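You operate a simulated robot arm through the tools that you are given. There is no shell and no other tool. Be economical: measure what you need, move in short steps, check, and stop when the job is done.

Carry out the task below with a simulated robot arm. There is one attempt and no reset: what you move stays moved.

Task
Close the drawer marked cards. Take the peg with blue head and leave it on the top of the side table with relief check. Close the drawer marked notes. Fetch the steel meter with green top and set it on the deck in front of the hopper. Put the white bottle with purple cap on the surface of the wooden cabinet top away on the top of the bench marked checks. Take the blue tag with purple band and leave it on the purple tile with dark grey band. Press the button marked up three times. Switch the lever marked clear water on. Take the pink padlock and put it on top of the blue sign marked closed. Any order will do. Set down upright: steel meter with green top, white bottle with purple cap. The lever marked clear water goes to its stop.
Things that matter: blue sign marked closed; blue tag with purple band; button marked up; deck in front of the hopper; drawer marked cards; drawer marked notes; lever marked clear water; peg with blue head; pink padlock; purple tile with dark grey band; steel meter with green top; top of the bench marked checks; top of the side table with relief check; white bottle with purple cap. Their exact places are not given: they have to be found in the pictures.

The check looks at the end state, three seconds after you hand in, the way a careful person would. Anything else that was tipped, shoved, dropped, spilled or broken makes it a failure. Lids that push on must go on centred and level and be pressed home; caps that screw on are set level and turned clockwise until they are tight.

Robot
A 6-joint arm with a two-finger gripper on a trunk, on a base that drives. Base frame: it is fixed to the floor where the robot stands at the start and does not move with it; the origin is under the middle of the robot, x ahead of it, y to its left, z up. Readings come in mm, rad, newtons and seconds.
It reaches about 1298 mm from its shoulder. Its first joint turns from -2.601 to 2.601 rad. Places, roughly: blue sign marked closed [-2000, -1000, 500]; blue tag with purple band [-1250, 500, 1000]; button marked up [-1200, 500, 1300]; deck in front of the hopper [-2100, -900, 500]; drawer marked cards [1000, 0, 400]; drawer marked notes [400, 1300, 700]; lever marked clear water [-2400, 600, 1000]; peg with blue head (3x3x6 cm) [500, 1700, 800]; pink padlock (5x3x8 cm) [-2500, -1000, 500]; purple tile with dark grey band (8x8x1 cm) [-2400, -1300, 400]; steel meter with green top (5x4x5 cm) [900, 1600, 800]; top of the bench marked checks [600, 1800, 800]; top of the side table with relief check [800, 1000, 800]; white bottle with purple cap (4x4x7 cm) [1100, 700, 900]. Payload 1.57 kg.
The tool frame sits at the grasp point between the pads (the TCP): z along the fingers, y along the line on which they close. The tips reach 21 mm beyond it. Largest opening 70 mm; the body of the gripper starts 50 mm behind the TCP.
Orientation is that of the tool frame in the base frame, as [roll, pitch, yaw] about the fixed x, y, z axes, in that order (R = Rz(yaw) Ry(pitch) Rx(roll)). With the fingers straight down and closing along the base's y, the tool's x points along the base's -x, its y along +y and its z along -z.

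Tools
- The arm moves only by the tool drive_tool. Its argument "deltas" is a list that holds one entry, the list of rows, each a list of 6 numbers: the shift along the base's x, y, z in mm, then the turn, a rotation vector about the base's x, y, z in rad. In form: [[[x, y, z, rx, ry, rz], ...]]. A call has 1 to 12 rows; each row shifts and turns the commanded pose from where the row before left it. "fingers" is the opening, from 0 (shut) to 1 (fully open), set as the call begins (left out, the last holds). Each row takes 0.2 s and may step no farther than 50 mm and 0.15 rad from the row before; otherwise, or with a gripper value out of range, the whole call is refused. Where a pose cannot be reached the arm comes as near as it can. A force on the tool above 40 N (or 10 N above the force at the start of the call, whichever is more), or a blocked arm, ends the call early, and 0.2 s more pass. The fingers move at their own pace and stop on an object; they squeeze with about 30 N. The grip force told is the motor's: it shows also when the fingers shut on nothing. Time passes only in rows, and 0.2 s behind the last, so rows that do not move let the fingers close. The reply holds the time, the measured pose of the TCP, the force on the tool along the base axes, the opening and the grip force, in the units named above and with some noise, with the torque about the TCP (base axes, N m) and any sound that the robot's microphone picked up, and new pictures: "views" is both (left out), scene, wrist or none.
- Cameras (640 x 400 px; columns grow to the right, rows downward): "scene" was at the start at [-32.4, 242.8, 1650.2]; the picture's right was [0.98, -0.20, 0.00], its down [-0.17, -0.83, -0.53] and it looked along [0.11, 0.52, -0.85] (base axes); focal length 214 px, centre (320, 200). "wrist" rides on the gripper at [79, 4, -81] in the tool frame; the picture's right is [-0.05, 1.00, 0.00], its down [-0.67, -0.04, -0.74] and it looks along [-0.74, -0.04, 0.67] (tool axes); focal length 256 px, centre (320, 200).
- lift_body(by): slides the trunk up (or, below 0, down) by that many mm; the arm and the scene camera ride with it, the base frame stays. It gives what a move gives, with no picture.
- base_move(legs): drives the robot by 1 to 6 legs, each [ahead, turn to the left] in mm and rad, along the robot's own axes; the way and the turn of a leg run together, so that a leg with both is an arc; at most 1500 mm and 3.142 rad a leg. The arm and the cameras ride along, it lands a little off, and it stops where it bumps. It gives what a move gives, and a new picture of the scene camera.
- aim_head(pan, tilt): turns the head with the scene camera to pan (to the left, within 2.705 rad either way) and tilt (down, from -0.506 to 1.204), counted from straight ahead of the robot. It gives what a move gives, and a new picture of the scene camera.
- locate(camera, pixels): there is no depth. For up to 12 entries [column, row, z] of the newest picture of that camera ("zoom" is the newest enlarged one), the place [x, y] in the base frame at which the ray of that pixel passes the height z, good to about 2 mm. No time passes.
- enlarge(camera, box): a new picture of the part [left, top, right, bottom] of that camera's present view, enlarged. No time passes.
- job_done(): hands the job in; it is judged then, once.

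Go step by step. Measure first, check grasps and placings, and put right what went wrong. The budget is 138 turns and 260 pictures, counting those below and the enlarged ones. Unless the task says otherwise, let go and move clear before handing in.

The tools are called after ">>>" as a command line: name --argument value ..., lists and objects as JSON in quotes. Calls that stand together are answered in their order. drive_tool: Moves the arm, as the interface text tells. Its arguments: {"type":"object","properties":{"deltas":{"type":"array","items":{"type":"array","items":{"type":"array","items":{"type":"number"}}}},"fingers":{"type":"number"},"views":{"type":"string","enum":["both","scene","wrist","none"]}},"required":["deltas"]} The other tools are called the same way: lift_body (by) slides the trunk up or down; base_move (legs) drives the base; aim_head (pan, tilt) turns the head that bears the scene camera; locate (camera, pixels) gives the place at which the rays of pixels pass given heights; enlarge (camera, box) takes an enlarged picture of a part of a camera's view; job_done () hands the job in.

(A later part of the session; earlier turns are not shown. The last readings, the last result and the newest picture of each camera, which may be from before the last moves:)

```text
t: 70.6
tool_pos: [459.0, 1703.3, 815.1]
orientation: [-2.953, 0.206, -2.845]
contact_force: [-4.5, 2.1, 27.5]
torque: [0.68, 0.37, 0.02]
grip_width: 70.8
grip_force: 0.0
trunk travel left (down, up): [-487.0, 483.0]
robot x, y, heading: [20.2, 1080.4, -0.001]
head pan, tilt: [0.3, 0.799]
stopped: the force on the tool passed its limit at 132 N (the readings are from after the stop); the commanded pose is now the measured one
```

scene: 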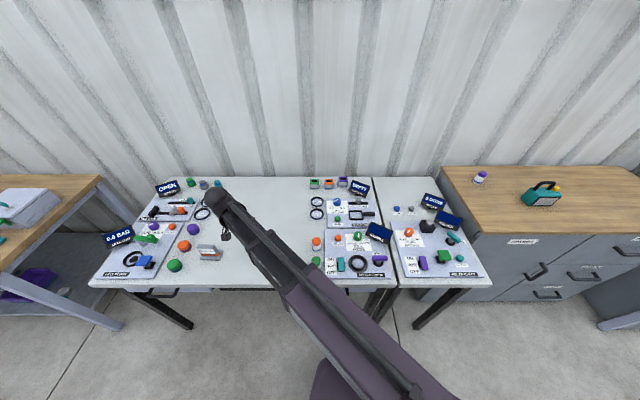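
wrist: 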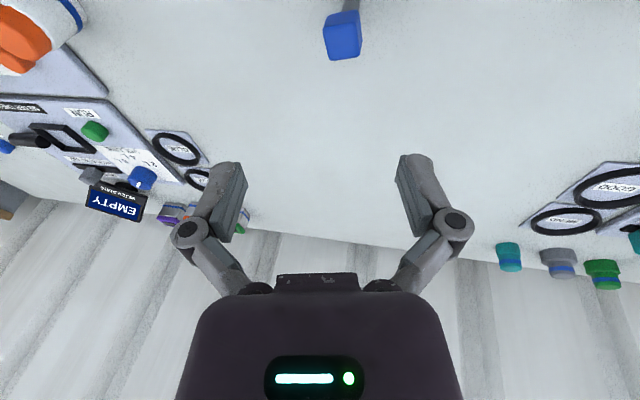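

Key insight: the arm is SCARA-like, wrist height = trunk + 505 and the tool is 186 mm long, so vertical motion comes only from the trunk. The fingertips just touched the table, so I'll raise and check the peg.

>>> lift_body --by 130

>>> drive_tool --deltas '[[[0, 0, -4, 0.095, 0.105, 0], [0, 0, -3, 0.095, 0.105, 0]]]'

```text
t: 72.2
tool_pos: [460.4, 1703.1, 942.1]
orientation: [-2.952, 0.204, -2.848]
contact_force: [0.4, 0.0, 0.6]
torque: [0.0, 0.03, 0.0]
grip_width: 69.9
grip_force: 0.1
trunk travel left (down, up): [-617.0, 353.0]
robot x, y, heading: [26.6, 1076.1, -0.0]
head pan, tilt: [0.3, 0.799]
```

```text
t: 72.8
tool_pos: [460.2, 1703.6, 943.4]
orientation: [-2.95, 0.204, -2.849]
contact_force: [-0.6, 0.4, 0.8]
torque: [-0.01, 0.04, 0.01]
grip_width: 69.7
grip_force: 0.1
out of reach, approached as far as the arm can: row 1, 2
trunk travel left (down, up): [-617.0, 353.0]
robot x, y, heading: [23.8, 1083.7, -0.005]
head pan, tilt: [0.3, 0.799]
```

scene: 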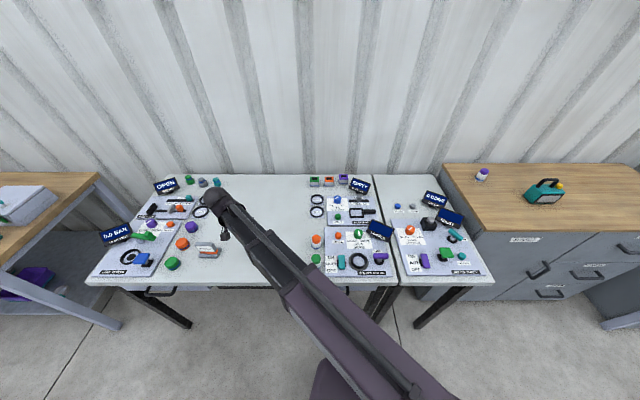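
wrist: 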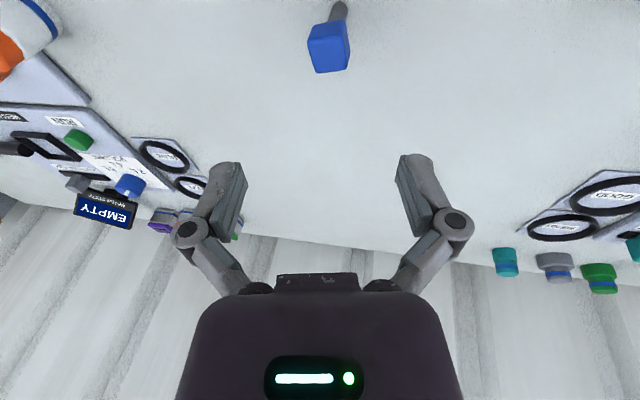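

The peg still stands. To diagnose the stuck tilt, I'll try small single-axis corrections with matching z changes.

>>> drive_tool --deltas '[[[0, 0, -2.1, 0, 0.05, 0], [0, 0, -0.9, 0.05, 0, 0], [0, 0, -0.9, 0.05, 0, 0], [10, 0, 0, 0, 0, 0]]]' --views "none"

```text
t: 73.8
tool_pos: [468.5, 1704.9, 943.8]
orientation: [-2.998, 0.253, -2.858]
contact_force: [0.5, 0.5, -0.2]
torque: [0.02, 0.02, -0.03]
grip_width: 70.3
grip_force: 0.0
out of reach, approached as far as the arm can: row 2
trunk travel left (down, up): [-617.0, 353.0]
robot x, y, heading: [24.4, 1081.5, -0.001]
head pan, tilt: [0.3, 0.799]
```

The tilt from vertical appears fixed at about 0.286 rad here, and only its direction can change. That is usable: I'll make the closing axis level (roll π, pitch 0.286), so grasping and releasing at the same tilt keeps objects upright.

>>> drive_tool --deltas '[[[0, 0, 0, 0.0715, 0.0035, 0.018], [0, 0, 0, 0.0715, 0.0035, 0.018]]]' --views "wrist"

```text
t: 74.4
tool_pos: [460.5, 1707.3, 947.5]
orientation: [-3.095, 0.34, -2.858]
contact_force: [-0.5, -0.8, -0.2]
torque: [0.02, -0.02, -0.04]
grip_width: 70.0
grip_force: 0.0
out of reach, approached as far as the arm can: row 1, 2
trunk travel left (down, up): [-617.0, 353.0]
robot x, y, heading: [25.8, 1080.8, 0.001]
head pan, tilt: [0.3, 0.799]
```

wrist: 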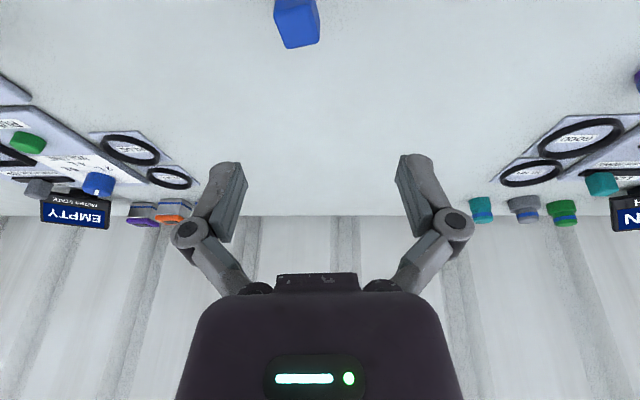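

Now tilt 0.34 with the closing axis nearly level. As a test I'll rotate about the wrist centre, using only the wrist pitch, to see whether there is a real joint limit.

>>> drive_tool --deltas '[[[-15.9, -4.6, -5, -0.026, 0.0893, 0]]]' --views "none"

```text
t: 74.8
tool_pos: [438.1, 1705.8, 944.2]
orientation: [-3.05, 0.295, -2.856]
contact_force: [0.7, 0.0, 1.0]
torque: [-0.01, 0.02, 0.01]
grip_width: 69.8
grip_force: 0.1
out of reach, approached as far as the arm can: row 1
trunk travel left (down, up): [-617.0, 353.0]
robot x, y, heading: [22.3, 1081.8, -0.004]
head pan, tilt: [0.3, 0.799]
```

There is a real wrist limit: tilt along the forearm must be at least 0.275. I'll work with pitch 0.42 and a level closing axis, aligned over the peg.

>>> drive_tool --deltas '[[[10, -5, 3, 0.06, -0.0475, 0.0135], [10, -5, 3.5, 0.06, -0.0475, 0.0135], [0, 0, 0, 0, 0, 0]]]' --views "wrist"

```text
t: 75.6
tool_pos: [458.0, 1697.3, 952.2]
orientation: [3.138, 0.422, -2.86]
contact_force: [-0.4, 0.6, 0.7]
torque: [0.02, 0.0, 0.02]
grip_width: 69.9
grip_force: 0.1
trunk travel left (down, up): [-617.0, 353.0]
robot x, y, heading: [20.0, 1079.1, -0.003]
head pan, tilt: [0.3, 0.799]
```

wrist: 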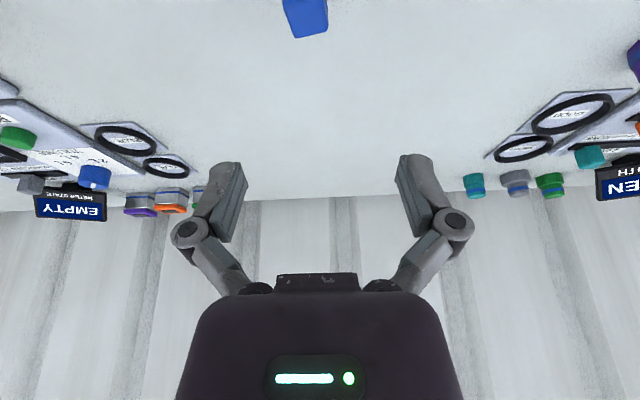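

Reached exactly. I'll check the head position with locate.

>>> locate --camera "wrist" --pixels '[[306, 18, 860], [306, 18, 845], [310, 37, 860], [302, 0, 860]]'

>>> enlarge --camera "wrist" --box '[240, 0, 400, 100]'

```text
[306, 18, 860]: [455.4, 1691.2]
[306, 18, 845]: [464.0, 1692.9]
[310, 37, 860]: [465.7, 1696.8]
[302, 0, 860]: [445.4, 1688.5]
```

```text
4.00 times, centred on (320, 50) of wrist
```

zoom: 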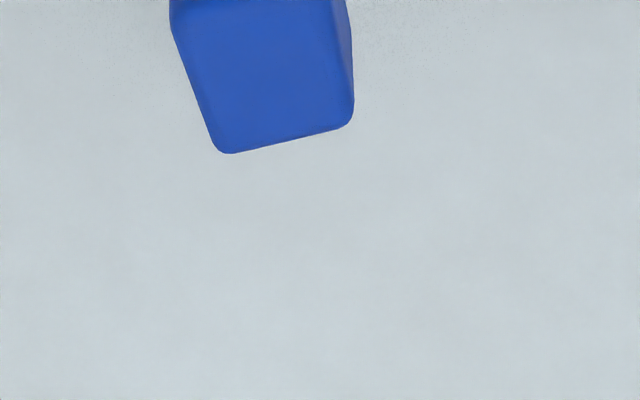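

The peg head is centred near (455,1692), about 4 mm off along the closing axis. I'll correct that, lower so the TCP is at z≈847, then close.

>>> drive_tool --deltas '[[[0, -4, 0, 0, 0, 0], [0, 0, 0, 0, 0, 0]]]' --views "none"

>>> lift_body --by -105

>>> drive_tool --deltas '[[[0, 0, 0, 0, 0, 0], [0, 0, 0, 0, 0, 0], [0, 0, 0, 0, 0, 0]]]' --fingers 0.2

```text
t: 76.2
tool_pos: [458.5, 1693.5, 952.6]
orientation: [3.137, 0.422, -2.86]
contact_force: [-0.7, 0.3, -0.4]
torque: [0.01, -0.01, 0.01]
grip_width: 70.1
grip_force: 0.0
trunk travel left (down, up): [-617.0, 353.0]
robot x, y, heading: [22.5, 1082.3, -0.002]
head pan, tilt: [0.3, 0.799]
```

```text
t: 77.5
tool_pos: [458.0, 1692.2, 847.8]
orientation: [3.139, 0.422, -2.861]
contact_force: [0.1, -0.4, 0.4]
torque: [-0.03, -0.01, 0.02]
grip_width: 70.1
grip_force: 0.1
trunk travel left (down, up): [-512.0, 458.0]
robot x, y, heading: [22.2, 1080.3, -0.002]
head pan, tilt: [0.3, 0.799]
```

```text
t: 78.3
tool_pos: [457.1, 1693.8, 847.5]
orientation: [3.138, 0.422, -2.864]
contact_force: [-0.7, -0.1, 3.9]
torque: [0.03, -0.01, 0.0]
grip_width: 20.0
grip_force: 30.5
trunk travel left (down, up): [-512.0, 458.0]
robot x, y, heading: [24.0, 1078.3, -0.0]
head pan, tilt: [0.3, 0.799]
```

scene: 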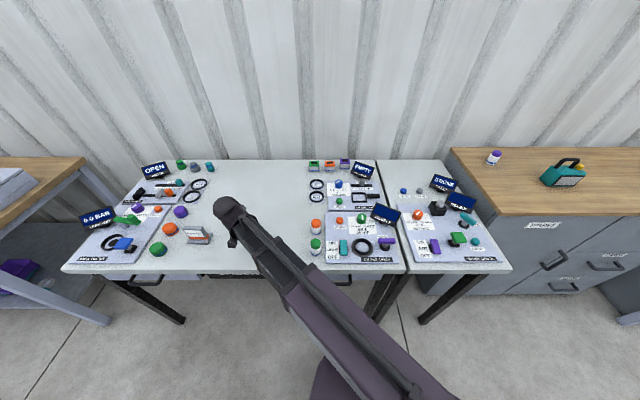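
wrist: 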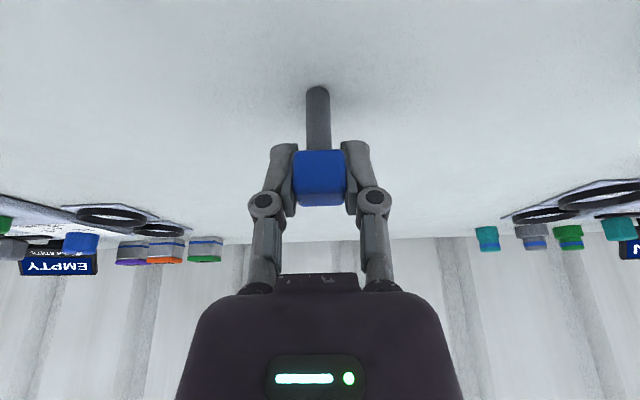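

Peg gripped at 20 mm width, centred. I'll lift it and inspect the side table for a free spot.

>>> lift_body --by 150

>>> enlarge --camera "scene" --box '[360, 150, 540, 290]'

>>> locate --camera "scene" --pixels '[[403, 190, 800], [380, 162, 800], [440, 162, 800], [405, 174, 800], [512, 268, 800], [407, 268, 800], [410, 213, 800], [493, 163, 900], [314, 171, 800], [420, 196, 800]]'

```text
t: 80.1
tool_pos: [458.6, 1692.4, 996.7]
orientation: [3.138, 0.421, -2.862]
contact_force: [-0.4, 0.2, 0.6]
torque: [-0.01, 0.03, 0.0]
grip_width: 20.0
grip_force: 30.5
trunk travel left (down, up): [-662.0, 308.0]
robot x, y, heading: [23.8, 1082.5, -0.003]
head pan, tilt: [0.3, 0.799]
```

```text
2.86 times, centred on (450, 220) of scene
```

zoom: 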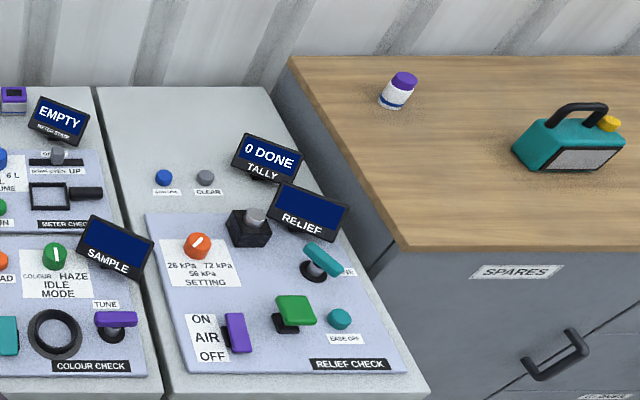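

```text
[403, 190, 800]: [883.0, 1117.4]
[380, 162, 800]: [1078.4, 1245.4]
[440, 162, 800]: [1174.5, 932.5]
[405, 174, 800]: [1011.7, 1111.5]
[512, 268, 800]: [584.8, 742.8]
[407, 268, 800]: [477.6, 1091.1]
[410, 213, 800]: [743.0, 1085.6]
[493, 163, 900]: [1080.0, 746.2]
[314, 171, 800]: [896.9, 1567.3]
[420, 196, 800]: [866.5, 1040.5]
```

The free strip behind the two buttons on the side table is around zoom (195,130). I'll measure it and carry the peg there high.

>>> locate --camera "zoom" --pixels '[[195, 130, 800], [163, 177, 800], [205, 177, 800], [235, 165, 850], [240, 90, 800], [105, 90, 800], [397, 100, 900], [245, 150, 900]]'

>>> drive_tool --deltas '[[[32, -35.4, 0, 0, 0, 0], [32, -35.4, 0, 0, 0, 0], [32, -35.4, 0, 0, 0, 0], [32, -35.4, 0, 0, 0, 0], [32, -35.4, 0, 0, 0, 0], [32, -35.4, 0, 0, 0, 0], [32, -35.4, 0, 0, 0, 0], [32, -35.4, 0, 0, 0, 0], [32, -35.4, 0, 0, 0, 0], [32, -35.4, 0, 0, 0, 0], [32, -35.4, 0, 0, 0, 0]]]'

```text
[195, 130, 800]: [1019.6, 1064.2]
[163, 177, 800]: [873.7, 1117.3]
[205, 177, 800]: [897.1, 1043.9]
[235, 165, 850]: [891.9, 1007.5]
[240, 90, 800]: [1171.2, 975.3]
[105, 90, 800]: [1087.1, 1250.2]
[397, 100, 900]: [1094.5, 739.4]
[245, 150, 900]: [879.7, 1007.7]
```

```text
t: 82.5
tool_pos: [752.2, 1379.6, 1005.2]
orientation: [-2.976, 0.497, -2.854]
contact_force: [-0.3, 0.3, 0.7]
torque: [0.03, -0.01, -0.03]
grip_width: 19.8
grip_force: 29.8
out of reach, approached as far as the arm can: row 3, 4, 5, 6, 7, 8, 9, 10, 11
trunk travel left (down, up): [-662.0, 308.0]
robot x, y, heading: [21.4, 1079.2, -0.003]
head pan, tilt: [0.3, 0.799]
```

scene: 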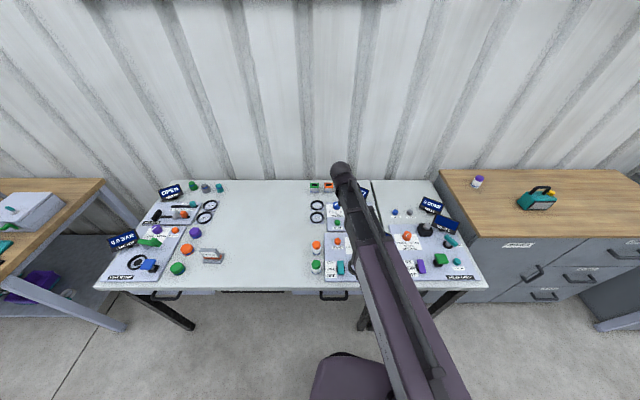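
wrist: 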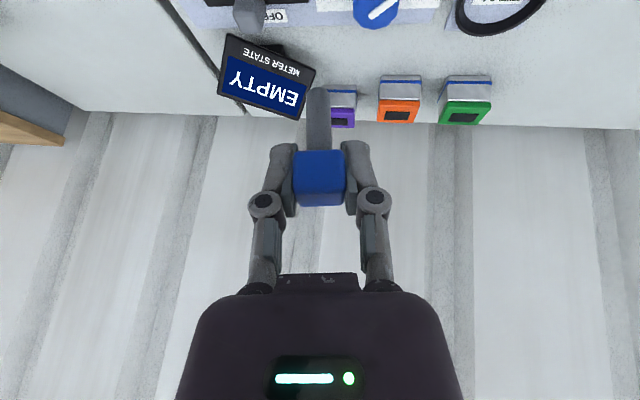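

Readings fit a wrist whose roll joint is on the wrong branch and at its stop. I'll flip it: tilt the tool to horizontal right of the arm axis, sweep it left past the axis, then come down, always rotating about the wrist centre.

>>> drive_tool --deltas '[[[20.3, -1, 13.5, -0.0066, -0.1308, 0], [18.3, -0.9, 16, -0.0066, -0.1308, 0], [16.1, -0.8, 18.3, -0.0066, -0.1308, 0], [13.5, -0.7, 20.2, -0.0066, -0.1308, 0], [10.8, -0.5, 21.9, -0.0066, -0.1308, 0], [7.8, -0.4, 23, -0.0066, -0.1308, 0], [4.8, -0.2, 23.9, -0.0066, -0.1308, 0], [1.6, -0.1, 24.3, -0.0066, -0.1308, 0], [-0.3, 23.2, 0, 0, 0, 0.125], [-3.2, 23, 0, 0, 0, 0.125], [-6, 22.4, 0, 0, 0, 0.125], [-8.8, 21.5, 0, 0, 0, 0.125]]]'

```text
t: 85.1
tool_pos: [826.0, 1465.0, 1167.4]
orientation: [-1.577, 1.275, -1.126]
contact_force: [-0.1, 0.7, 0.1]
torque: [0.0, -0.02, -0.01]
grip_width: 20.0
grip_force: 30.0
trunk travel left (down, up): [-662.0, 308.0]
robot x, y, heading: [24.3, 1083.4, 0.004]
head pan, tilt: [0.3, 0.799]
```

scene: 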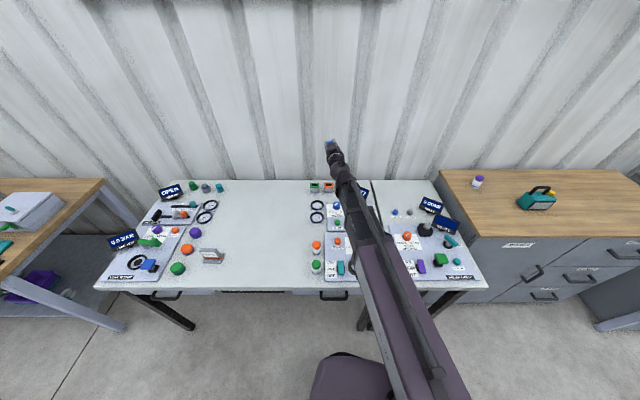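
wrist: 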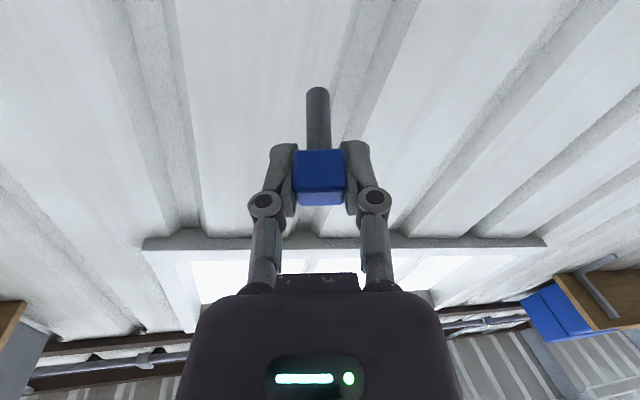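

All rows were reached; the tool is horizontal. I'll continue the sweep left and start going down.

>>> drive_tool --deltas '[[[-11.4, 20.2, 0, 0, 0, 0.125], [-13.8, 18.7, 0, 0, 0, 0.125], [-16, 16.8, 0, 0, 0, 0.125], [-18, 14.7, 0, 0, 0, 0.125], [-0.9, -1.3, -24.3, -0.1066, 0.0762, 0], [-2.8, -3.9, -23.9, -0.1066, 0.0762, 0], [-4.5, -6.3, -23, -0.1066, 0.0762, 0], [-6.3, -8.8, -21.8, -0.1066, 0.0762, 0], [-7.9, -11, -20.2, -0.1066, 0.0762, 0], [-9.4, -13.1, -18.3, -0.1066, 0.0762, 0], [-10.6, -14.9, -16.1, -0.1066, 0.0762, 0], [-11.8, -16.5, -13.5, -0.1066, 0.0762, 0]]]' --views "none"

>>> drive_tool --deltas '[[[-12.7, -17.8, -10.8, -0.1066, 0.0762, 0], [-13.4, -18.8, -7.8, -0.1066, 0.0762, 0], [-13.9, -19.4, -4.7, -0.1066, 0.0762, 0], [-14, -19.6, -1.6, -0.1066, 0.0762, 0]]]'

```text
t: 87.7
tool_pos: [711.2, 1459.1, 1006.1]
orientation: [-2.977, 0.491, -1.855]
contact_force: [-1.2, 0.2, -1.0]
torque: [0.0, 0.02, 0.04]
grip_width: 19.8
grip_force: 30.4
trunk travel left (down, up): [-662.0, 308.0]
robot x, y, heading: [23.1, 1081.1, -0.002]
head pan, tilt: [0.3, 0.799]
```

```text
t: 88.7
tool_pos: [658.2, 1383.4, 981.7]
orientation: [3.139, -0.008, -1.897]
contact_force: [0.2, -0.1, 0.3]
torque: [-0.01, 0.0, 0.0]
grip_width: 19.7
grip_force: 29.7
trunk travel left (down, up): [-662.0, 308.0]
robot x, y, heading: [24.3, 1078.7, -0.004]
head pan, tilt: [0.3, 0.799]
```

scene: 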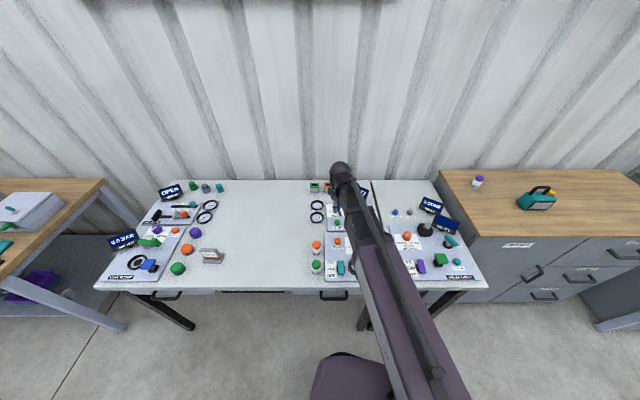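
wrist: 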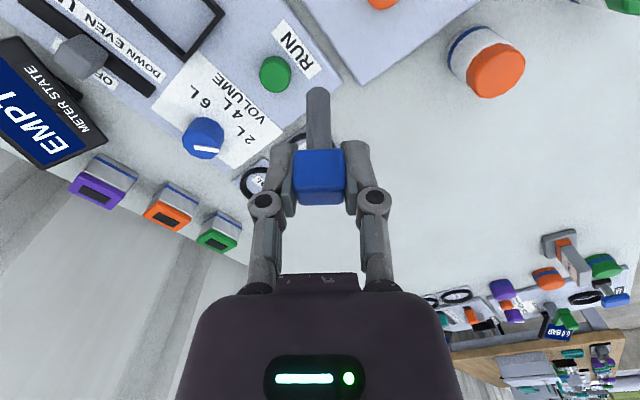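

The branch is flipped and the tool is exactly vertical, so I now have full freedom. The peg was gripped at 0.42 tilt, so I'll go back to yaw -2.86 and pitch 0.42 over the free spot (1010,1072).

>>> drive_tool --deltas '[[[35.2, -31.1, 0, 0, 0, -0.1376], [35.2, -31.1, 0, 0, 0, -0.1376], [35.2, -31.1, 0, 0, 0, -0.1376], [35.2, -31.1, 0, 0, 0, -0.1376], [35.2, -31.1, 0, 0, 0, -0.1376], [35.2, -31.1, 0, 0, 0, -0.1376], [35.2, -31.1, 0, 0, 0, -0.1376], [35.2, -31.1, 1.8, 0.0404, -0.1377, 0], [35.2, -31.1, 5.4, 0.0404, -0.1377, 0], [35.2, -31.1, 9, 0.0404, -0.1377, 0]]]'

```text
t: 90.9
tool_pos: [1011.2, 1073.6, 998.1]
orientation: [3.139, 0.426, -2.861]
contact_force: [0.5, -0.8, -0.3]
torque: [0.0, -0.01, 0.0]
grip_width: 20.1
grip_force: 30.1
trunk travel left (down, up): [-662.0, 308.0]
robot x, y, heading: [25.6, 1083.6, -0.002]
head pan, tilt: [0.3, 0.799]
```

scene: 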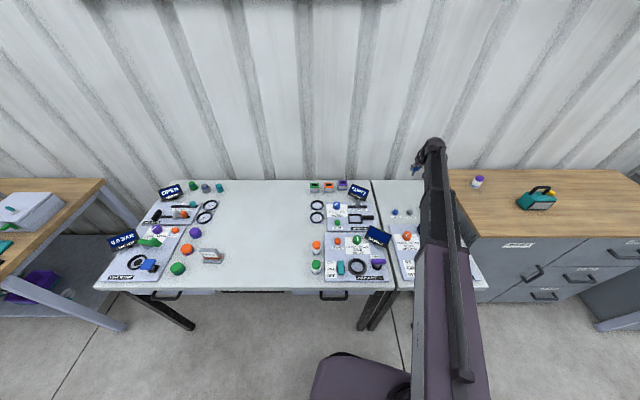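
wrist: 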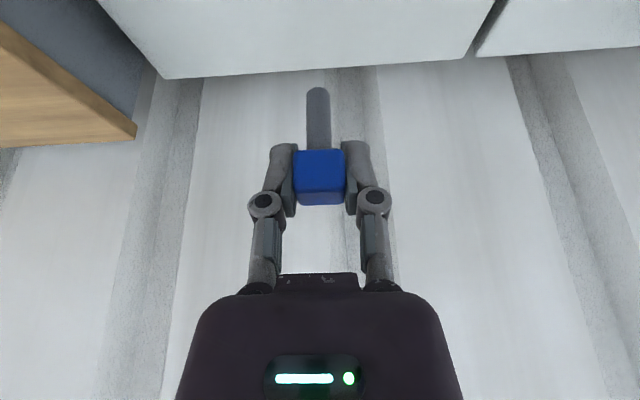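

>>> locate --camera "wrist" --pixels '[[317, 65, 800], [165, 77, 800], [470, 55, 800], [317, 5, 800]]'

```text
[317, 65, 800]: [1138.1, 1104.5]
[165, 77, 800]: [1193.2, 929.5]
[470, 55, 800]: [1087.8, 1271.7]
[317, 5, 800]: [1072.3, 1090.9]
```

The table back edge is over 120 mm behind, so the spot is good. I'll lower by 149 mm to the grasp height (847.5), then release.

>>> lift_body --by -149

>>> drive_tool --deltas '[[[0, 0, 0, 0, 0, 0], [0, 0, 0, 0, 0, 0], [0, 0, 0, 0, 0, 0]]]' --fingers 0.75 --views "wrist"

```text
t: 92.6
tool_pos: [1010.9, 1073.8, 848.3]
orientation: [3.14, 0.425, -2.862]
contact_force: [-1.5, 0.5, -2.2]
torque: [0.03, -0.01, 0.0]
grip_width: 19.9
grip_force: 30.1
trunk travel left (down, up): [-513.0, 457.0]
robot x, y, heading: [22.4, 1080.5, 0.002]
head pan, tilt: [0.3, 0.799]
```

```text
t: 93.4
tool_pos: [1010.8, 1074.2, 848.3]
orientation: [3.14, 0.426, -2.86]
contact_force: [-0.5, -0.1, -0.4]
torque: [-0.01, -0.02, 0.0]
grip_width: 52.4
grip_force: 0.1
trunk travel left (down, up): [-513.0, 457.0]
robot x, y, heading: [25.0, 1080.1, -0.004]
head pan, tilt: [0.3, 0.799]
```

wrist: 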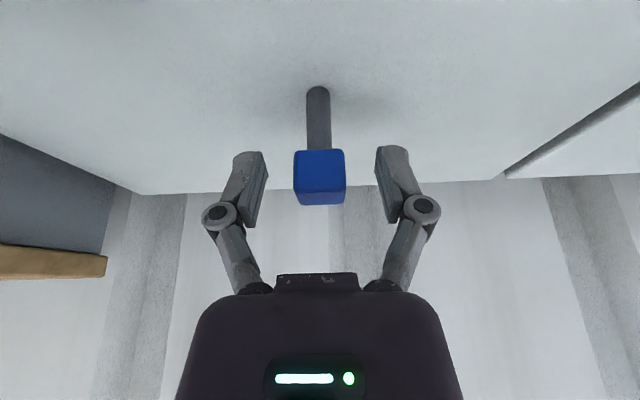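

The peg stands upright and free. I'll raise, straighten the tool, and move above the bottle near (1085,740).

>>> lift_body --by 210

>>> drive_tool --deltas '[[[0, 0, -9, -0.0404, 0.1377, 0], [0, 0, -5.4, -0.0404, 0.1377, 0], [0, 0, -1.8, -0.0404, 0.1377, 0], [8, -41.7, 0, 0, 0, 0], [8, -41.7, 0, 0, 0, 0], [8, -41.7, 0, 0, 0, 0], [8, -41.7, 0, 0, 0, 0], [8, -41.7, 0, 0, 0, 0], [8, -41.7, 0, 0, 0, 0], [8, -41.7, 0, 0, 0, 0], [8, -41.7, 0, 0, 0, 0]]]' --fingers 1 --views "wrist"

```text
t: 95.7
tool_pos: [1010.5, 1073.3, 1059.1]
orientation: [3.14, 0.423, -2.862]
contact_force: [-0.5, -0.1, -0.2]
torque: [-0.01, 0.04, 0.03]
grip_width: 52.7
grip_force: 0.0
trunk travel left (down, up): [-723.0, 247.0]
robot x, y, heading: [22.6, 1078.0, -0.001]
head pan, tilt: [0.3, 0.799]
```

```text
t: 98.1
tool_pos: [1076.1, 738.9, 1042.5]
orientation: [3.139, -0.008, -2.858]
contact_force: [-0.6, 0.2, 1.1]
torque: [0.03, 0.01, 0.02]
grip_width: 70.3
grip_force: 0.2
trunk travel left (down, up): [-723.0, 247.0]
robot x, y, heading: [23.0, 1079.8, -0.007]
head pan, tilt: [0.3, 0.799]
```

wrist: 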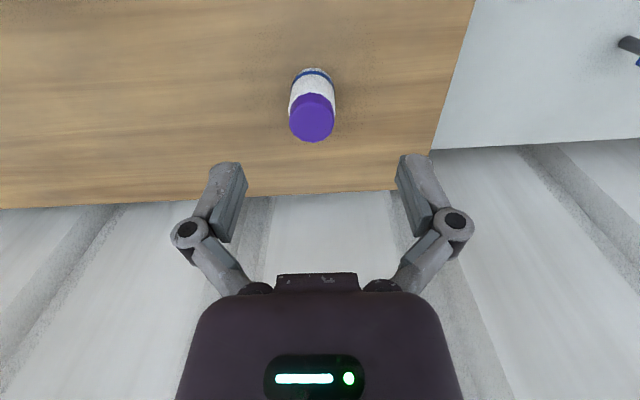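

>>> locate --camera "wrist" --pixels '[[312, 118, 970], [335, 118, 970], [289, 118, 970], [312, 70, 900], [312, 118, 960]]'

```text
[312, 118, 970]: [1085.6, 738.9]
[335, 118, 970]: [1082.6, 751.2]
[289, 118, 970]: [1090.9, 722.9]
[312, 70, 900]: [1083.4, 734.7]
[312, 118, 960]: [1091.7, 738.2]
```

Bottle centre is about (1092,739). I'll shift onto it, lower to z≈934, and grip the body.

>>> drive_tool --deltas '[[[14.6, 0.3, 0, 0, 0, 0], [0, 0, 0, 0, 0, 0]]]' --views "none"

>>> lift_body --by -60

>>> enlarge --camera "wrist" --box '[160, 0, 480, 200]'

```text
t: 98.7
tool_pos: [1090.4, 740.6, 1042.9]
orientation: [-3.141, -0.007, -2.858]
contact_force: [-0.4, -0.2, -0.4]
torque: [0.01, -0.02, -0.01]
grip_width: 70.0
grip_force: 0.2
trunk travel left (down, up): [-723.0, 247.0]
robot x, y, heading: [26.1, 1079.6, -0.001]
head pan, tilt: [0.3, 0.799]
```

```text
t: 99.7
tool_pos: [1090.6, 739.9, 982.2]
orientation: [3.14, -0.007, -2.858]
contact_force: [0.1, -0.1, -0.3]
torque: [0.01, -0.01, 0.01]
grip_width: 69.9
grip_force: 0.1
trunk travel left (down, up): [-663.0, 307.0]
robot x, y, heading: [22.5, 1078.8, -0.002]
head pan, tilt: [0.3, 0.799]
```

```text
2.00 times, centred on (320, 100) of wrist
```

zoom: 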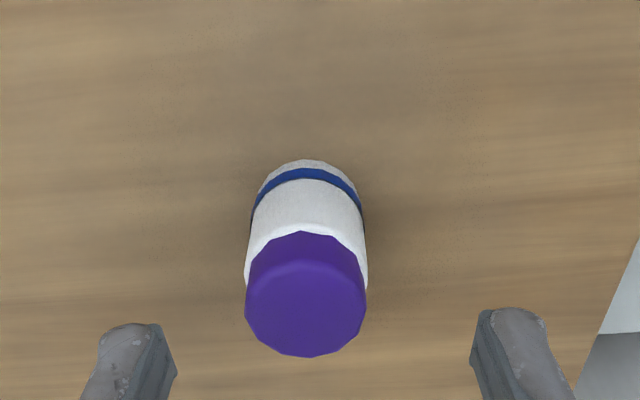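

>>> drive_tool --deltas '[[[-2.9, -4.1, 0, 0, 0, 0], [0, 0, 0, 0, 0, 0]]]' --views "none"

>>> lift_body --by -48

>>> drive_tool --deltas '[[[0, 0, 0, 0, 0, 0], [0, 0, 0, 0, 0, 0], [0, 0, 0, 0, 0, 0]]]' --fingers 0.3 --views "wrist"

```text
t: 100.3
tool_pos: [1087.0, 736.7, 983.4]
orientation: [3.141, -0.007, -2.859]
contact_force: [-0.3, 0.1, -0.2]
torque: [-0.01, -0.03, 0.01]
grip_width: 69.9
grip_force: 0.1
trunk travel left (down, up): [-663.0, 307.0]
robot x, y, heading: [23.4, 1082.2, 0.002]
head pan, tilt: [0.3, 0.799]
```

```text
t: 101.2
tool_pos: [1086.4, 737.1, 934.6]
orientation: [3.141, -0.007, -2.86]
contact_force: [0.2, -0.9, 0.2]
torque: [0.01, 0.03, -0.01]
grip_width: 70.1
grip_force: 0.1
trunk travel left (down, up): [-615.0, 355.0]
robot x, y, heading: [25.5, 1082.4, 0.001]
head pan, tilt: [0.3, 0.799]
```

```text
t: 102.0
tool_pos: [1086.1, 736.7, 934.4]
orientation: [-3.141, -0.006, -2.861]
contact_force: [0.2, -0.7, 0.1]
torque: [0.04, 0.0, -0.01]
grip_width: 21.1
grip_force: 0.0
trunk travel left (down, up): [-615.0, 355.0]
robot x, y, heading: [24.1, 1080.8, -0.001]
head pan, tilt: [0.3, 0.799]
```

wrist: 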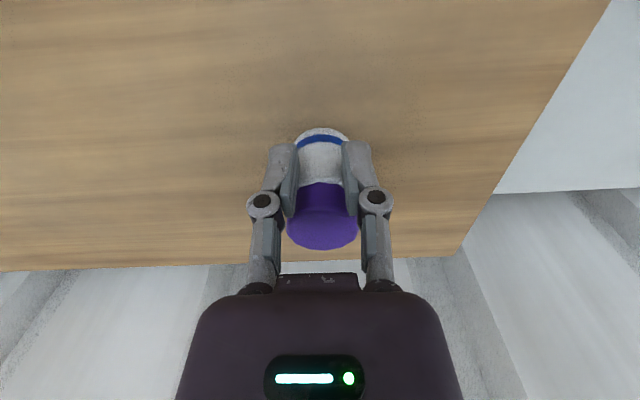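

The fingers closed to 21 mm with no force: the bottle is behind them. I'll reopen and measure again.

>>> drive_tool --deltas '[[[0, 0, 0, 0, 0, 0], [0, 0, 0, 0, 0, 0], [0, 0, 0, 0, 0, 0]]]' --fingers 1 --views "wrist"

>>> locate --camera "wrist" --pixels '[[321, 130, 900], [321, 130, 885], [321, 230, 965], [321, 230, 955], [290, 225, 960], [356, 225, 960]]'

```text
t: 102.8
tool_pos: [1086.7, 737.6, 933.8]
orientation: [3.139, -0.007, -2.861]
contact_force: [0.2, -0.9, -0.6]
torque: [0.02, -0.01, -0.01]
grip_width: 70.1
grip_force: 0.1
trunk travel left (down, up): [-615.0, 355.0]
robot x, y, heading: [23.5, 1082.8, -0.002]
head pan, tilt: [0.3, 0.799]
```

wrist: 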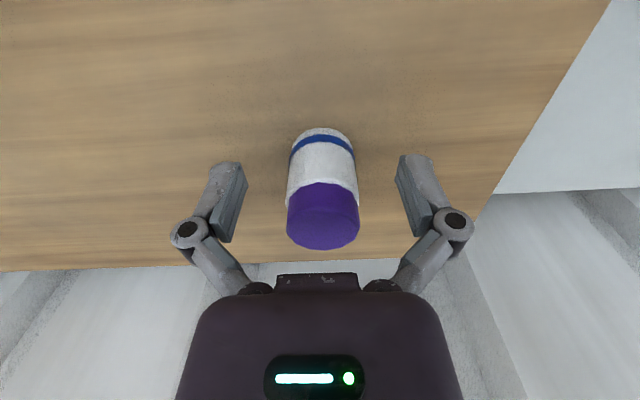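

```text
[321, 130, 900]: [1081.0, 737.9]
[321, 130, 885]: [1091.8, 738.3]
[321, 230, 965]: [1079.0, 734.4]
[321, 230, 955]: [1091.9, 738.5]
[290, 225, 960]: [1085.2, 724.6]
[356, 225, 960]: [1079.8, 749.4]
```

Parallax and the missed grip say the bottle is about 22 mm further in and lower, with the cap top near 940. I'll move in with open fingers and look.

>>> drive_tool --deltas '[[[11, 3.3, 0, 0, 0, 0], [11, 3.3, 0, 0, 0, 0], [0, 0, 0, 0, 0, 0]]]' --views "wrist"

```text
t: 103.6
tool_pos: [1109.0, 743.4, 934.0]
orientation: [-3.141, -0.008, -2.861]
contact_force: [0.6, -0.4, 0.5]
torque: [0.0, 0.0, 0.01]
grip_width: 70.0
grip_force: 0.2
trunk travel left (down, up): [-615.0, 355.0]
robot x, y, heading: [21.9, 1079.9, -0.001]
head pan, tilt: [0.3, 0.799]
```

wrist: 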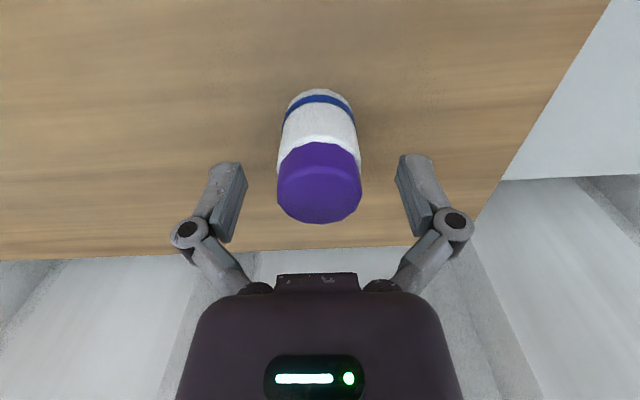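

Motion parallax puts the bottle about under the TCP now with its base at z≈897. I'll close here.

>>> drive_tool --deltas '[[[0, 0, 0, 0, 0, 0], [0, 0, 0, 0, 0, 0], [0, 0, 0, 0, 0, 0]]]' --fingers 0.3 --views "wrist"

```text
t: 104.4
tool_pos: [1107.5, 744.1, 935.3]
orientation: [-3.14, -0.007, -2.861]
contact_force: [-1.7, -0.5, 3.9]
torque: [-0.05, 0.0, -0.03]
grip_width: 38.5
grip_force: 30.4
trunk travel left (down, up): [-615.0, 355.0]
robot x, y, heading: [22.0, 1084.3, -0.003]
head pan, tilt: [0.3, 0.799]
```

wrist: 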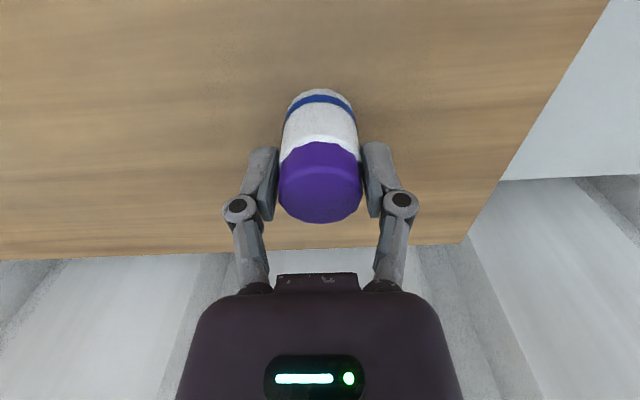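

Bottle gripped at 38.5 mm. I'll lift and carry it over to the empty middle of the bench at about (583,1693).

>>> lift_body --by 120

>>> drive_tool --deltas '[[[-21.8, 39.5, 0, 0, 0, 0], [-21.8, 39.5, 0, 0, 0, 0], [-21.8, 39.5, 0, 0, 0, 0], [-21.8, 39.5, 0, 0, 0, 0], [-21.8, 39.5, 0, 0, 0, 0], [-21.8, 39.5, 0, 0, 0, 0], [-21.8, 39.5, 0, 0, 0, 0], [-21.8, 39.5, 0, 0, 0, 0], [-21.8, 39.5, 0, 0, 0, 0], [-21.8, 39.5, 0, 0, 0, 0], [-21.8, 39.5, 0, 0, 0, 0], [-21.8, 39.5, 0, 0, 0, 0]]]' --views "none"

>>> drive_tool --deltas '[[[-21.8, 39.5, 0, 0, 0, 0], [-21.8, 39.5, 0, 0, 0, 0], [-21.8, 39.5, 0, 0, 0, 0], [-21.8, 39.5, 0, 0, 0, 0], [-21.8, 39.5, 0, 0, 0, 0], [-21.8, 39.5, 0, 0, 0, 0], [-21.8, 39.5, 0, 0, 0, 0], [-21.8, 39.5, 0, 0, 0, 0], [-21.8, 39.5, 0, 0, 0, 0], [-21.8, 39.5, 0, 0, 0, 0], [-21.8, 39.5, 0, 0, 0, 0], [-21.8, 39.5, 0, 0, 0, 0]]]'

```text
t: 105.9
tool_pos: [1110.3, 743.0, 1053.9]
orientation: [3.139, -0.008, -2.86]
contact_force: [0.3, -0.2, -0.5]
torque: [0.04, 0.04, 0.0]
grip_width: 38.6
grip_force: 30.3
trunk travel left (down, up): [-735.0, 235.0]
robot x, y, heading: [21.1, 1082.2, -0.009]
head pan, tilt: [0.3, 0.799]
```

```text
t: 108.5
tool_pos: [846.5, 1218.6, 1055.0]
orientation: [3.141, -0.007, -2.86]
contact_force: [-0.7, 0.3, 0.0]
torque: [0.04, 0.02, 0.0]
grip_width: 38.6
grip_force: 30.0
trunk travel left (down, up): [-735.0, 235.0]
robot x, y, heading: [20.0, 1079.6, -0.002]
head pan, tilt: [0.3, 0.799]
```

```text
t: 111.1
tool_pos: [585.2, 1692.5, 1053.8]
orientation: [-3.14, -0.007, -2.862]
contact_force: [-0.2, -0.2, -0.7]
torque: [0.03, 0.04, 0.01]
grip_width: 38.5
grip_force: 30.0
trunk travel left (down, up): [-735.0, 235.0]
robot x, y, heading: [24.4, 1080.3, -0.006]
head pan, tilt: [0.3, 0.799]
```

scene: 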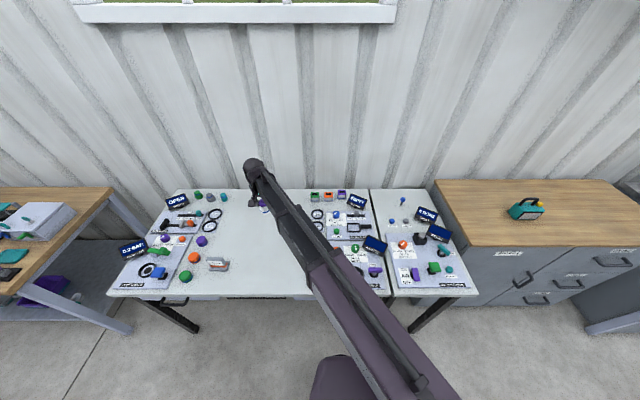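
wrist: 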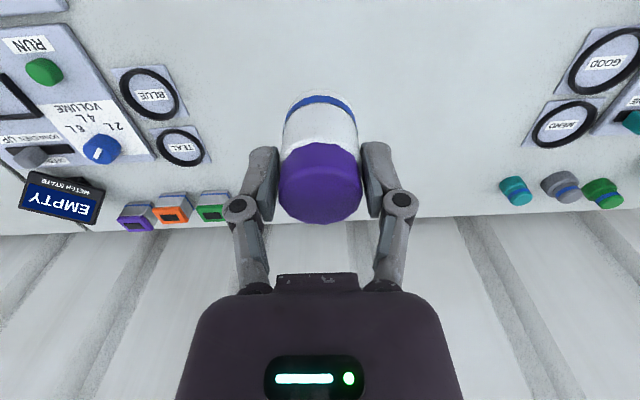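

The spot is clear. I'll lower to just above the bench, then step down while watching the vertical force.

>>> lift_body --by -190

>>> enlarge --camera "wrist" --box '[200, 40, 440, 240]'

>>> lift_body --by -10

>>> lift_body --by -6

```text
t: 113.2
tool_pos: [586.6, 1691.4, 864.0]
orientation: [3.141, -0.007, -2.858]
contact_force: [-0.1, 0.3, -1.4]
torque: [0.0, -0.01, 0.02]
grip_width: 38.5
grip_force: 29.9
trunk travel left (down, up): [-545.0, 425.0]
robot x, y, heading: [25.5, 1080.5, -0.001]
head pan, tilt: [0.3, 0.799]
```

```text
2.00 times, centred on (320, 140) of wrist
```

zoom: 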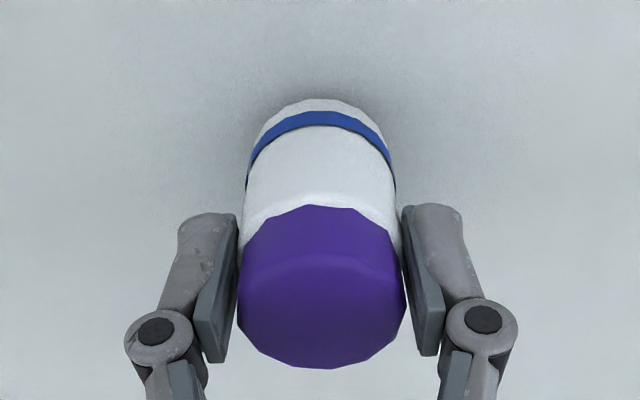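

```text
t: 113.7
tool_pos: [586.3, 1691.7, 853.0]
orientation: [3.142, -0.008, -2.858]
contact_force: [-0.5, -0.7, -0.4]
torque: [-0.02, 0.0, 0.01]
grip_width: 38.7
grip_force: 29.8
trunk travel left (down, up): [-535.0, 435.0]
robot x, y, heading: [24.3, 1081.9, -0.007]
head pan, tilt: [0.3, 0.799]
```

```text
t: 114.3
tool_pos: [585.5, 1691.3, 849.0]
orientation: [3.141, -0.004, -2.859]
contact_force: [1.0, 2.5, 14.5]
torque: [0.08, -0.06, -0.04]
grip_width: 38.7
grip_force: 29.8
trunk travel left (down, up): [-529.0, 441.0]
robot x, y, heading: [24.7, 1081.6, -0.002]
head pan, tilt: [0.3, 0.799]
```

Contact at z≈849 (14.5 N up). I'll release and check.

>>> drive_tool --deltas '[[[0, 0, 0, 0, 0, 0], [0, 0, 0, 0, 0, 0], [0, 0, 0, 0, 0, 0]]]' --fingers 1 --views "wrist"

>>> lift_body --by 200

>>> enlarge --camera "wrist" --box '[0, 0, 640, 400]'

```text
t: 115.1
tool_pos: [585.2, 1691.8, 848.2]
orientation: [-3.141, -0.006, -2.861]
contact_force: [0.4, 0.8, -0.3]
torque: [0.01, -0.01, 0.0]
grip_width: 69.8
grip_force: 0.1
trunk travel left (down, up): [-529.0, 441.0]
robot x, y, heading: [23.5, 1083.7, -0.003]
head pan, tilt: [0.3, 0.799]
```

wrist: 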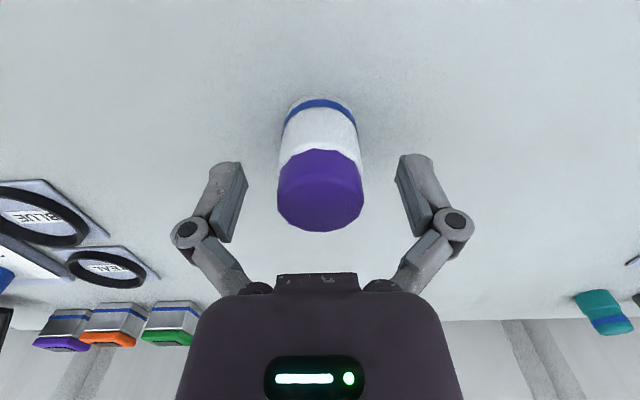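

```text
t: 117.3
tool_pos: [586.7, 1691.9, 1047.8]
orientation: [-3.142, -0.009, -2.861]
contact_force: [0.1, -1.0, 0.2]
torque: [-0.01, 0.04, -0.02]
grip_width: 70.0
grip_force: 0.0
trunk travel left (down, up): [-729.0, 241.0]
robot x, y, heading: [22.0, 1080.9, -0.001]
head pan, tilt: [0.3, 0.799]
```

```text
1.00 times, centred on (320, 200) of wrist (not enlarged: the box is as wide or as high as the picture)
```

zoom: 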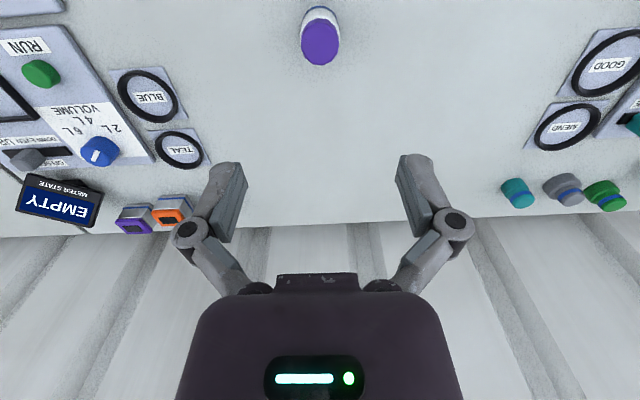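

The bottle stands upright on the bench. Next is the meter with green top near (900,1572); I'll move above it and turn 90° so the fingers close front-to-back, clear of its neighbours.

>>> drive_tool --deltas '[[[28.5, -10.9, 0, 0, 0, 0.1428], [28.5, -10.9, 0, 0, 0, 0.1428], [28.5, -10.9, 0, 0, 0, 0.1428], [28.5, -10.9, 0, 0, 0, 0.1428], [28.5, -10.9, 0, 0, 0, 0.1428], [28.5, -10.9, 0, 0, 0, 0.1428], [28.5, -10.9, 0, 0, 0, 0.1428], [28.5, -10.9, 0, 0, 0, 0.1428], [28.5, -10.9, 0, 0, 0, 0.1428], [28.5, -10.9, 0, 0, 0, 0.1428], [28.5, -10.9, 0, 0, 0, 0.1428]]]'

```text
t: 119.7
tool_pos: [900.6, 1571.0, 1048.3]
orientation: [3.139, -0.007, -1.287]
contact_force: [0.5, 0.1, 0.7]
torque: [0.0, -0.04, -0.01]
grip_width: 70.2
grip_force: 0.0
trunk travel left (down, up): [-729.0, 241.0]
robot x, y, heading: [24.4, 1078.4, -0.002]
head pan, tilt: [0.3, 0.799]
```

scene: 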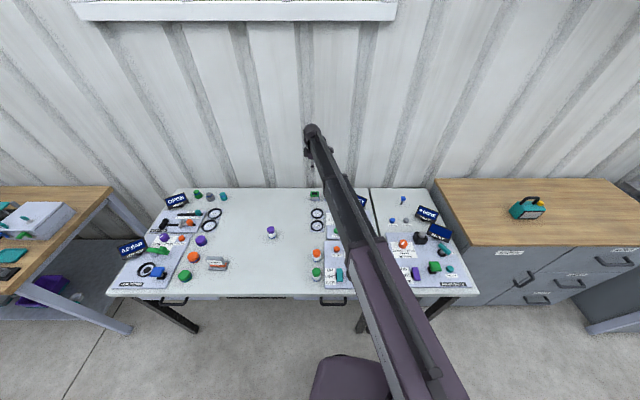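
wrist: 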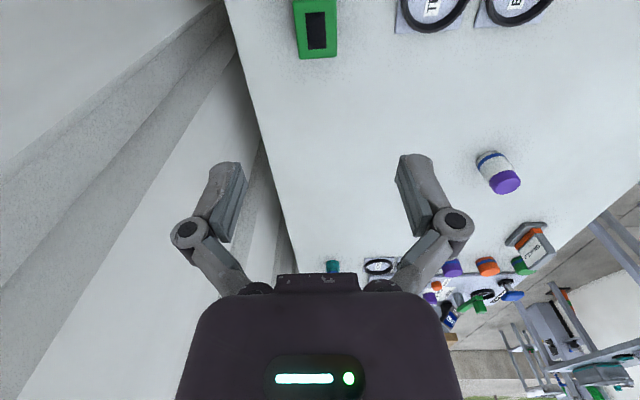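

>>> locate --camera "wrist" --pixels '[[300, 58, 850], [335, 55, 850], [316, 28, 850], [293, 2, 850], [335, 2, 850], [316, 28, 840]]'

```text
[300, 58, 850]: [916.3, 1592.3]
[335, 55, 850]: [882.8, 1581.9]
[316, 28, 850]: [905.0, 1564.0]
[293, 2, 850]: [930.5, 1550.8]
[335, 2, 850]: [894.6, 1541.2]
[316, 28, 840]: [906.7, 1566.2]
```

The meter's top face is centred at (906,1566), about 36 by 43 mm and aligned. I'll centre on it, lower to z≈828 and grip.

>>> drive_tool --deltas '[[[5.5, -4.5, 0, 0, 0, 0], [0, 0, 0, 0, 0, 0]]]' --views "none"

>>> lift_body --by -150

>>> enlarge --camera "wrist" --box '[0, 0, 640, 400]'

```text
t: 120.3
tool_pos: [905.4, 1567.2, 1047.6]
orientation: [3.141, -0.006, -1.287]
contact_force: [-0.4, -0.5, 0.5]
torque: [0.0, -0.02, -0.05]
grip_width: 69.9
grip_force: 0.0
trunk travel left (down, up): [-729.0, 241.0]
robot x, y, heading: [23.3, 1077.5, -0.002]
head pan, tilt: [0.3, 0.799]
```

```text
t: 122.0
tool_pos: [903.9, 1568.4, 897.4]
orientation: [3.141, -0.008, -1.291]
contact_force: [-0.2, -0.5, 0.3]
torque: [0.0, -0.03, 0.01]
grip_width: 69.9
grip_force: 0.0
trunk travel left (down, up): [-579.0, 391.0]
robot x, y, heading: [23.5, 1077.1, 0.002]
head pan, tilt: [0.3, 0.799]
```

```text
1.00 times, centred on (320, 200) of wrist (not enlarged: the box is as wide or as high as the picture)
```

zoom: 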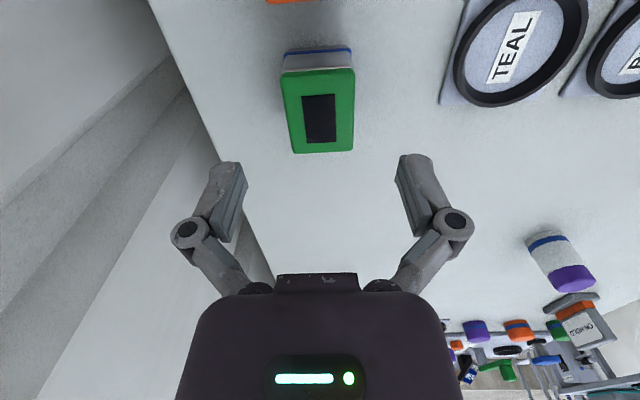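

>>> locate --camera "zoom" --pixels '[[318, 110, 850], [318, 110, 840], [294, 152, 850], [354, 150, 850], [282, 75, 850], [352, 70, 850], [283, 70, 800]]'

```text
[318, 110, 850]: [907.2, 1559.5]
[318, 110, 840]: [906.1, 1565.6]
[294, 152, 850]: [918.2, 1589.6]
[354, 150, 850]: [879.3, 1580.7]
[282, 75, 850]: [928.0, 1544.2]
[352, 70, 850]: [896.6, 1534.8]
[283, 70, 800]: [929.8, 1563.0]
```

Both views agree on (906,1566) with the top at about z 840. I'll lower 71 mm and close.

>>> lift_body --by -71

>>> drive_tool --deltas '[[[0, 0, 0, 0, 0, 0], [0, 0, 0, 0, 0, 0], [0, 0, 0, 0, 0, 0]]]' --fingers 0.3 --views "wrist"

```text
t: 123.1
tool_pos: [905.1, 1567.6, 827.1]
orientation: [3.141, -0.006, -1.29]
contact_force: [0.0, 0.0, -0.1]
torque: [0.04, -0.02, -0.01]
grip_width: 70.0
grip_force: 0.1
trunk travel left (down, up): [-508.0, 462.0]
robot x, y, heading: [23.4, 1080.3, 0.001]
head pan, tilt: [0.3, 0.799]
```

```text
t: 123.9
tool_pos: [905.1, 1567.3, 827.8]
orientation: [3.141, -0.006, -1.291]
contact_force: [-0.1, 0.2, 3.3]
torque: [-0.02, 0.09, -0.02]
grip_width: 39.4
grip_force: 29.8
trunk travel left (down, up): [-508.0, 462.0]
robot x, y, heading: [23.8, 1082.1, -0.001]
head pan, tilt: [0.3, 0.799]
```

wrist: 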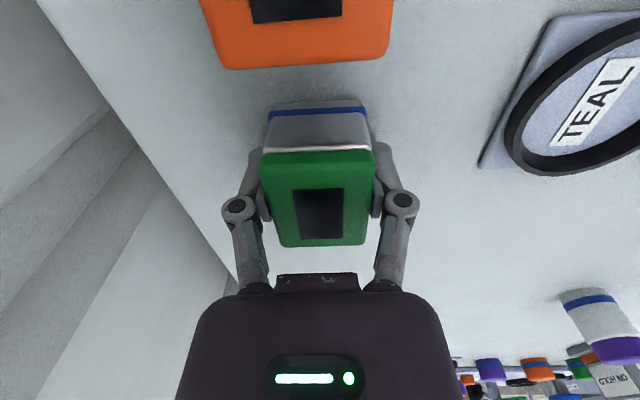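

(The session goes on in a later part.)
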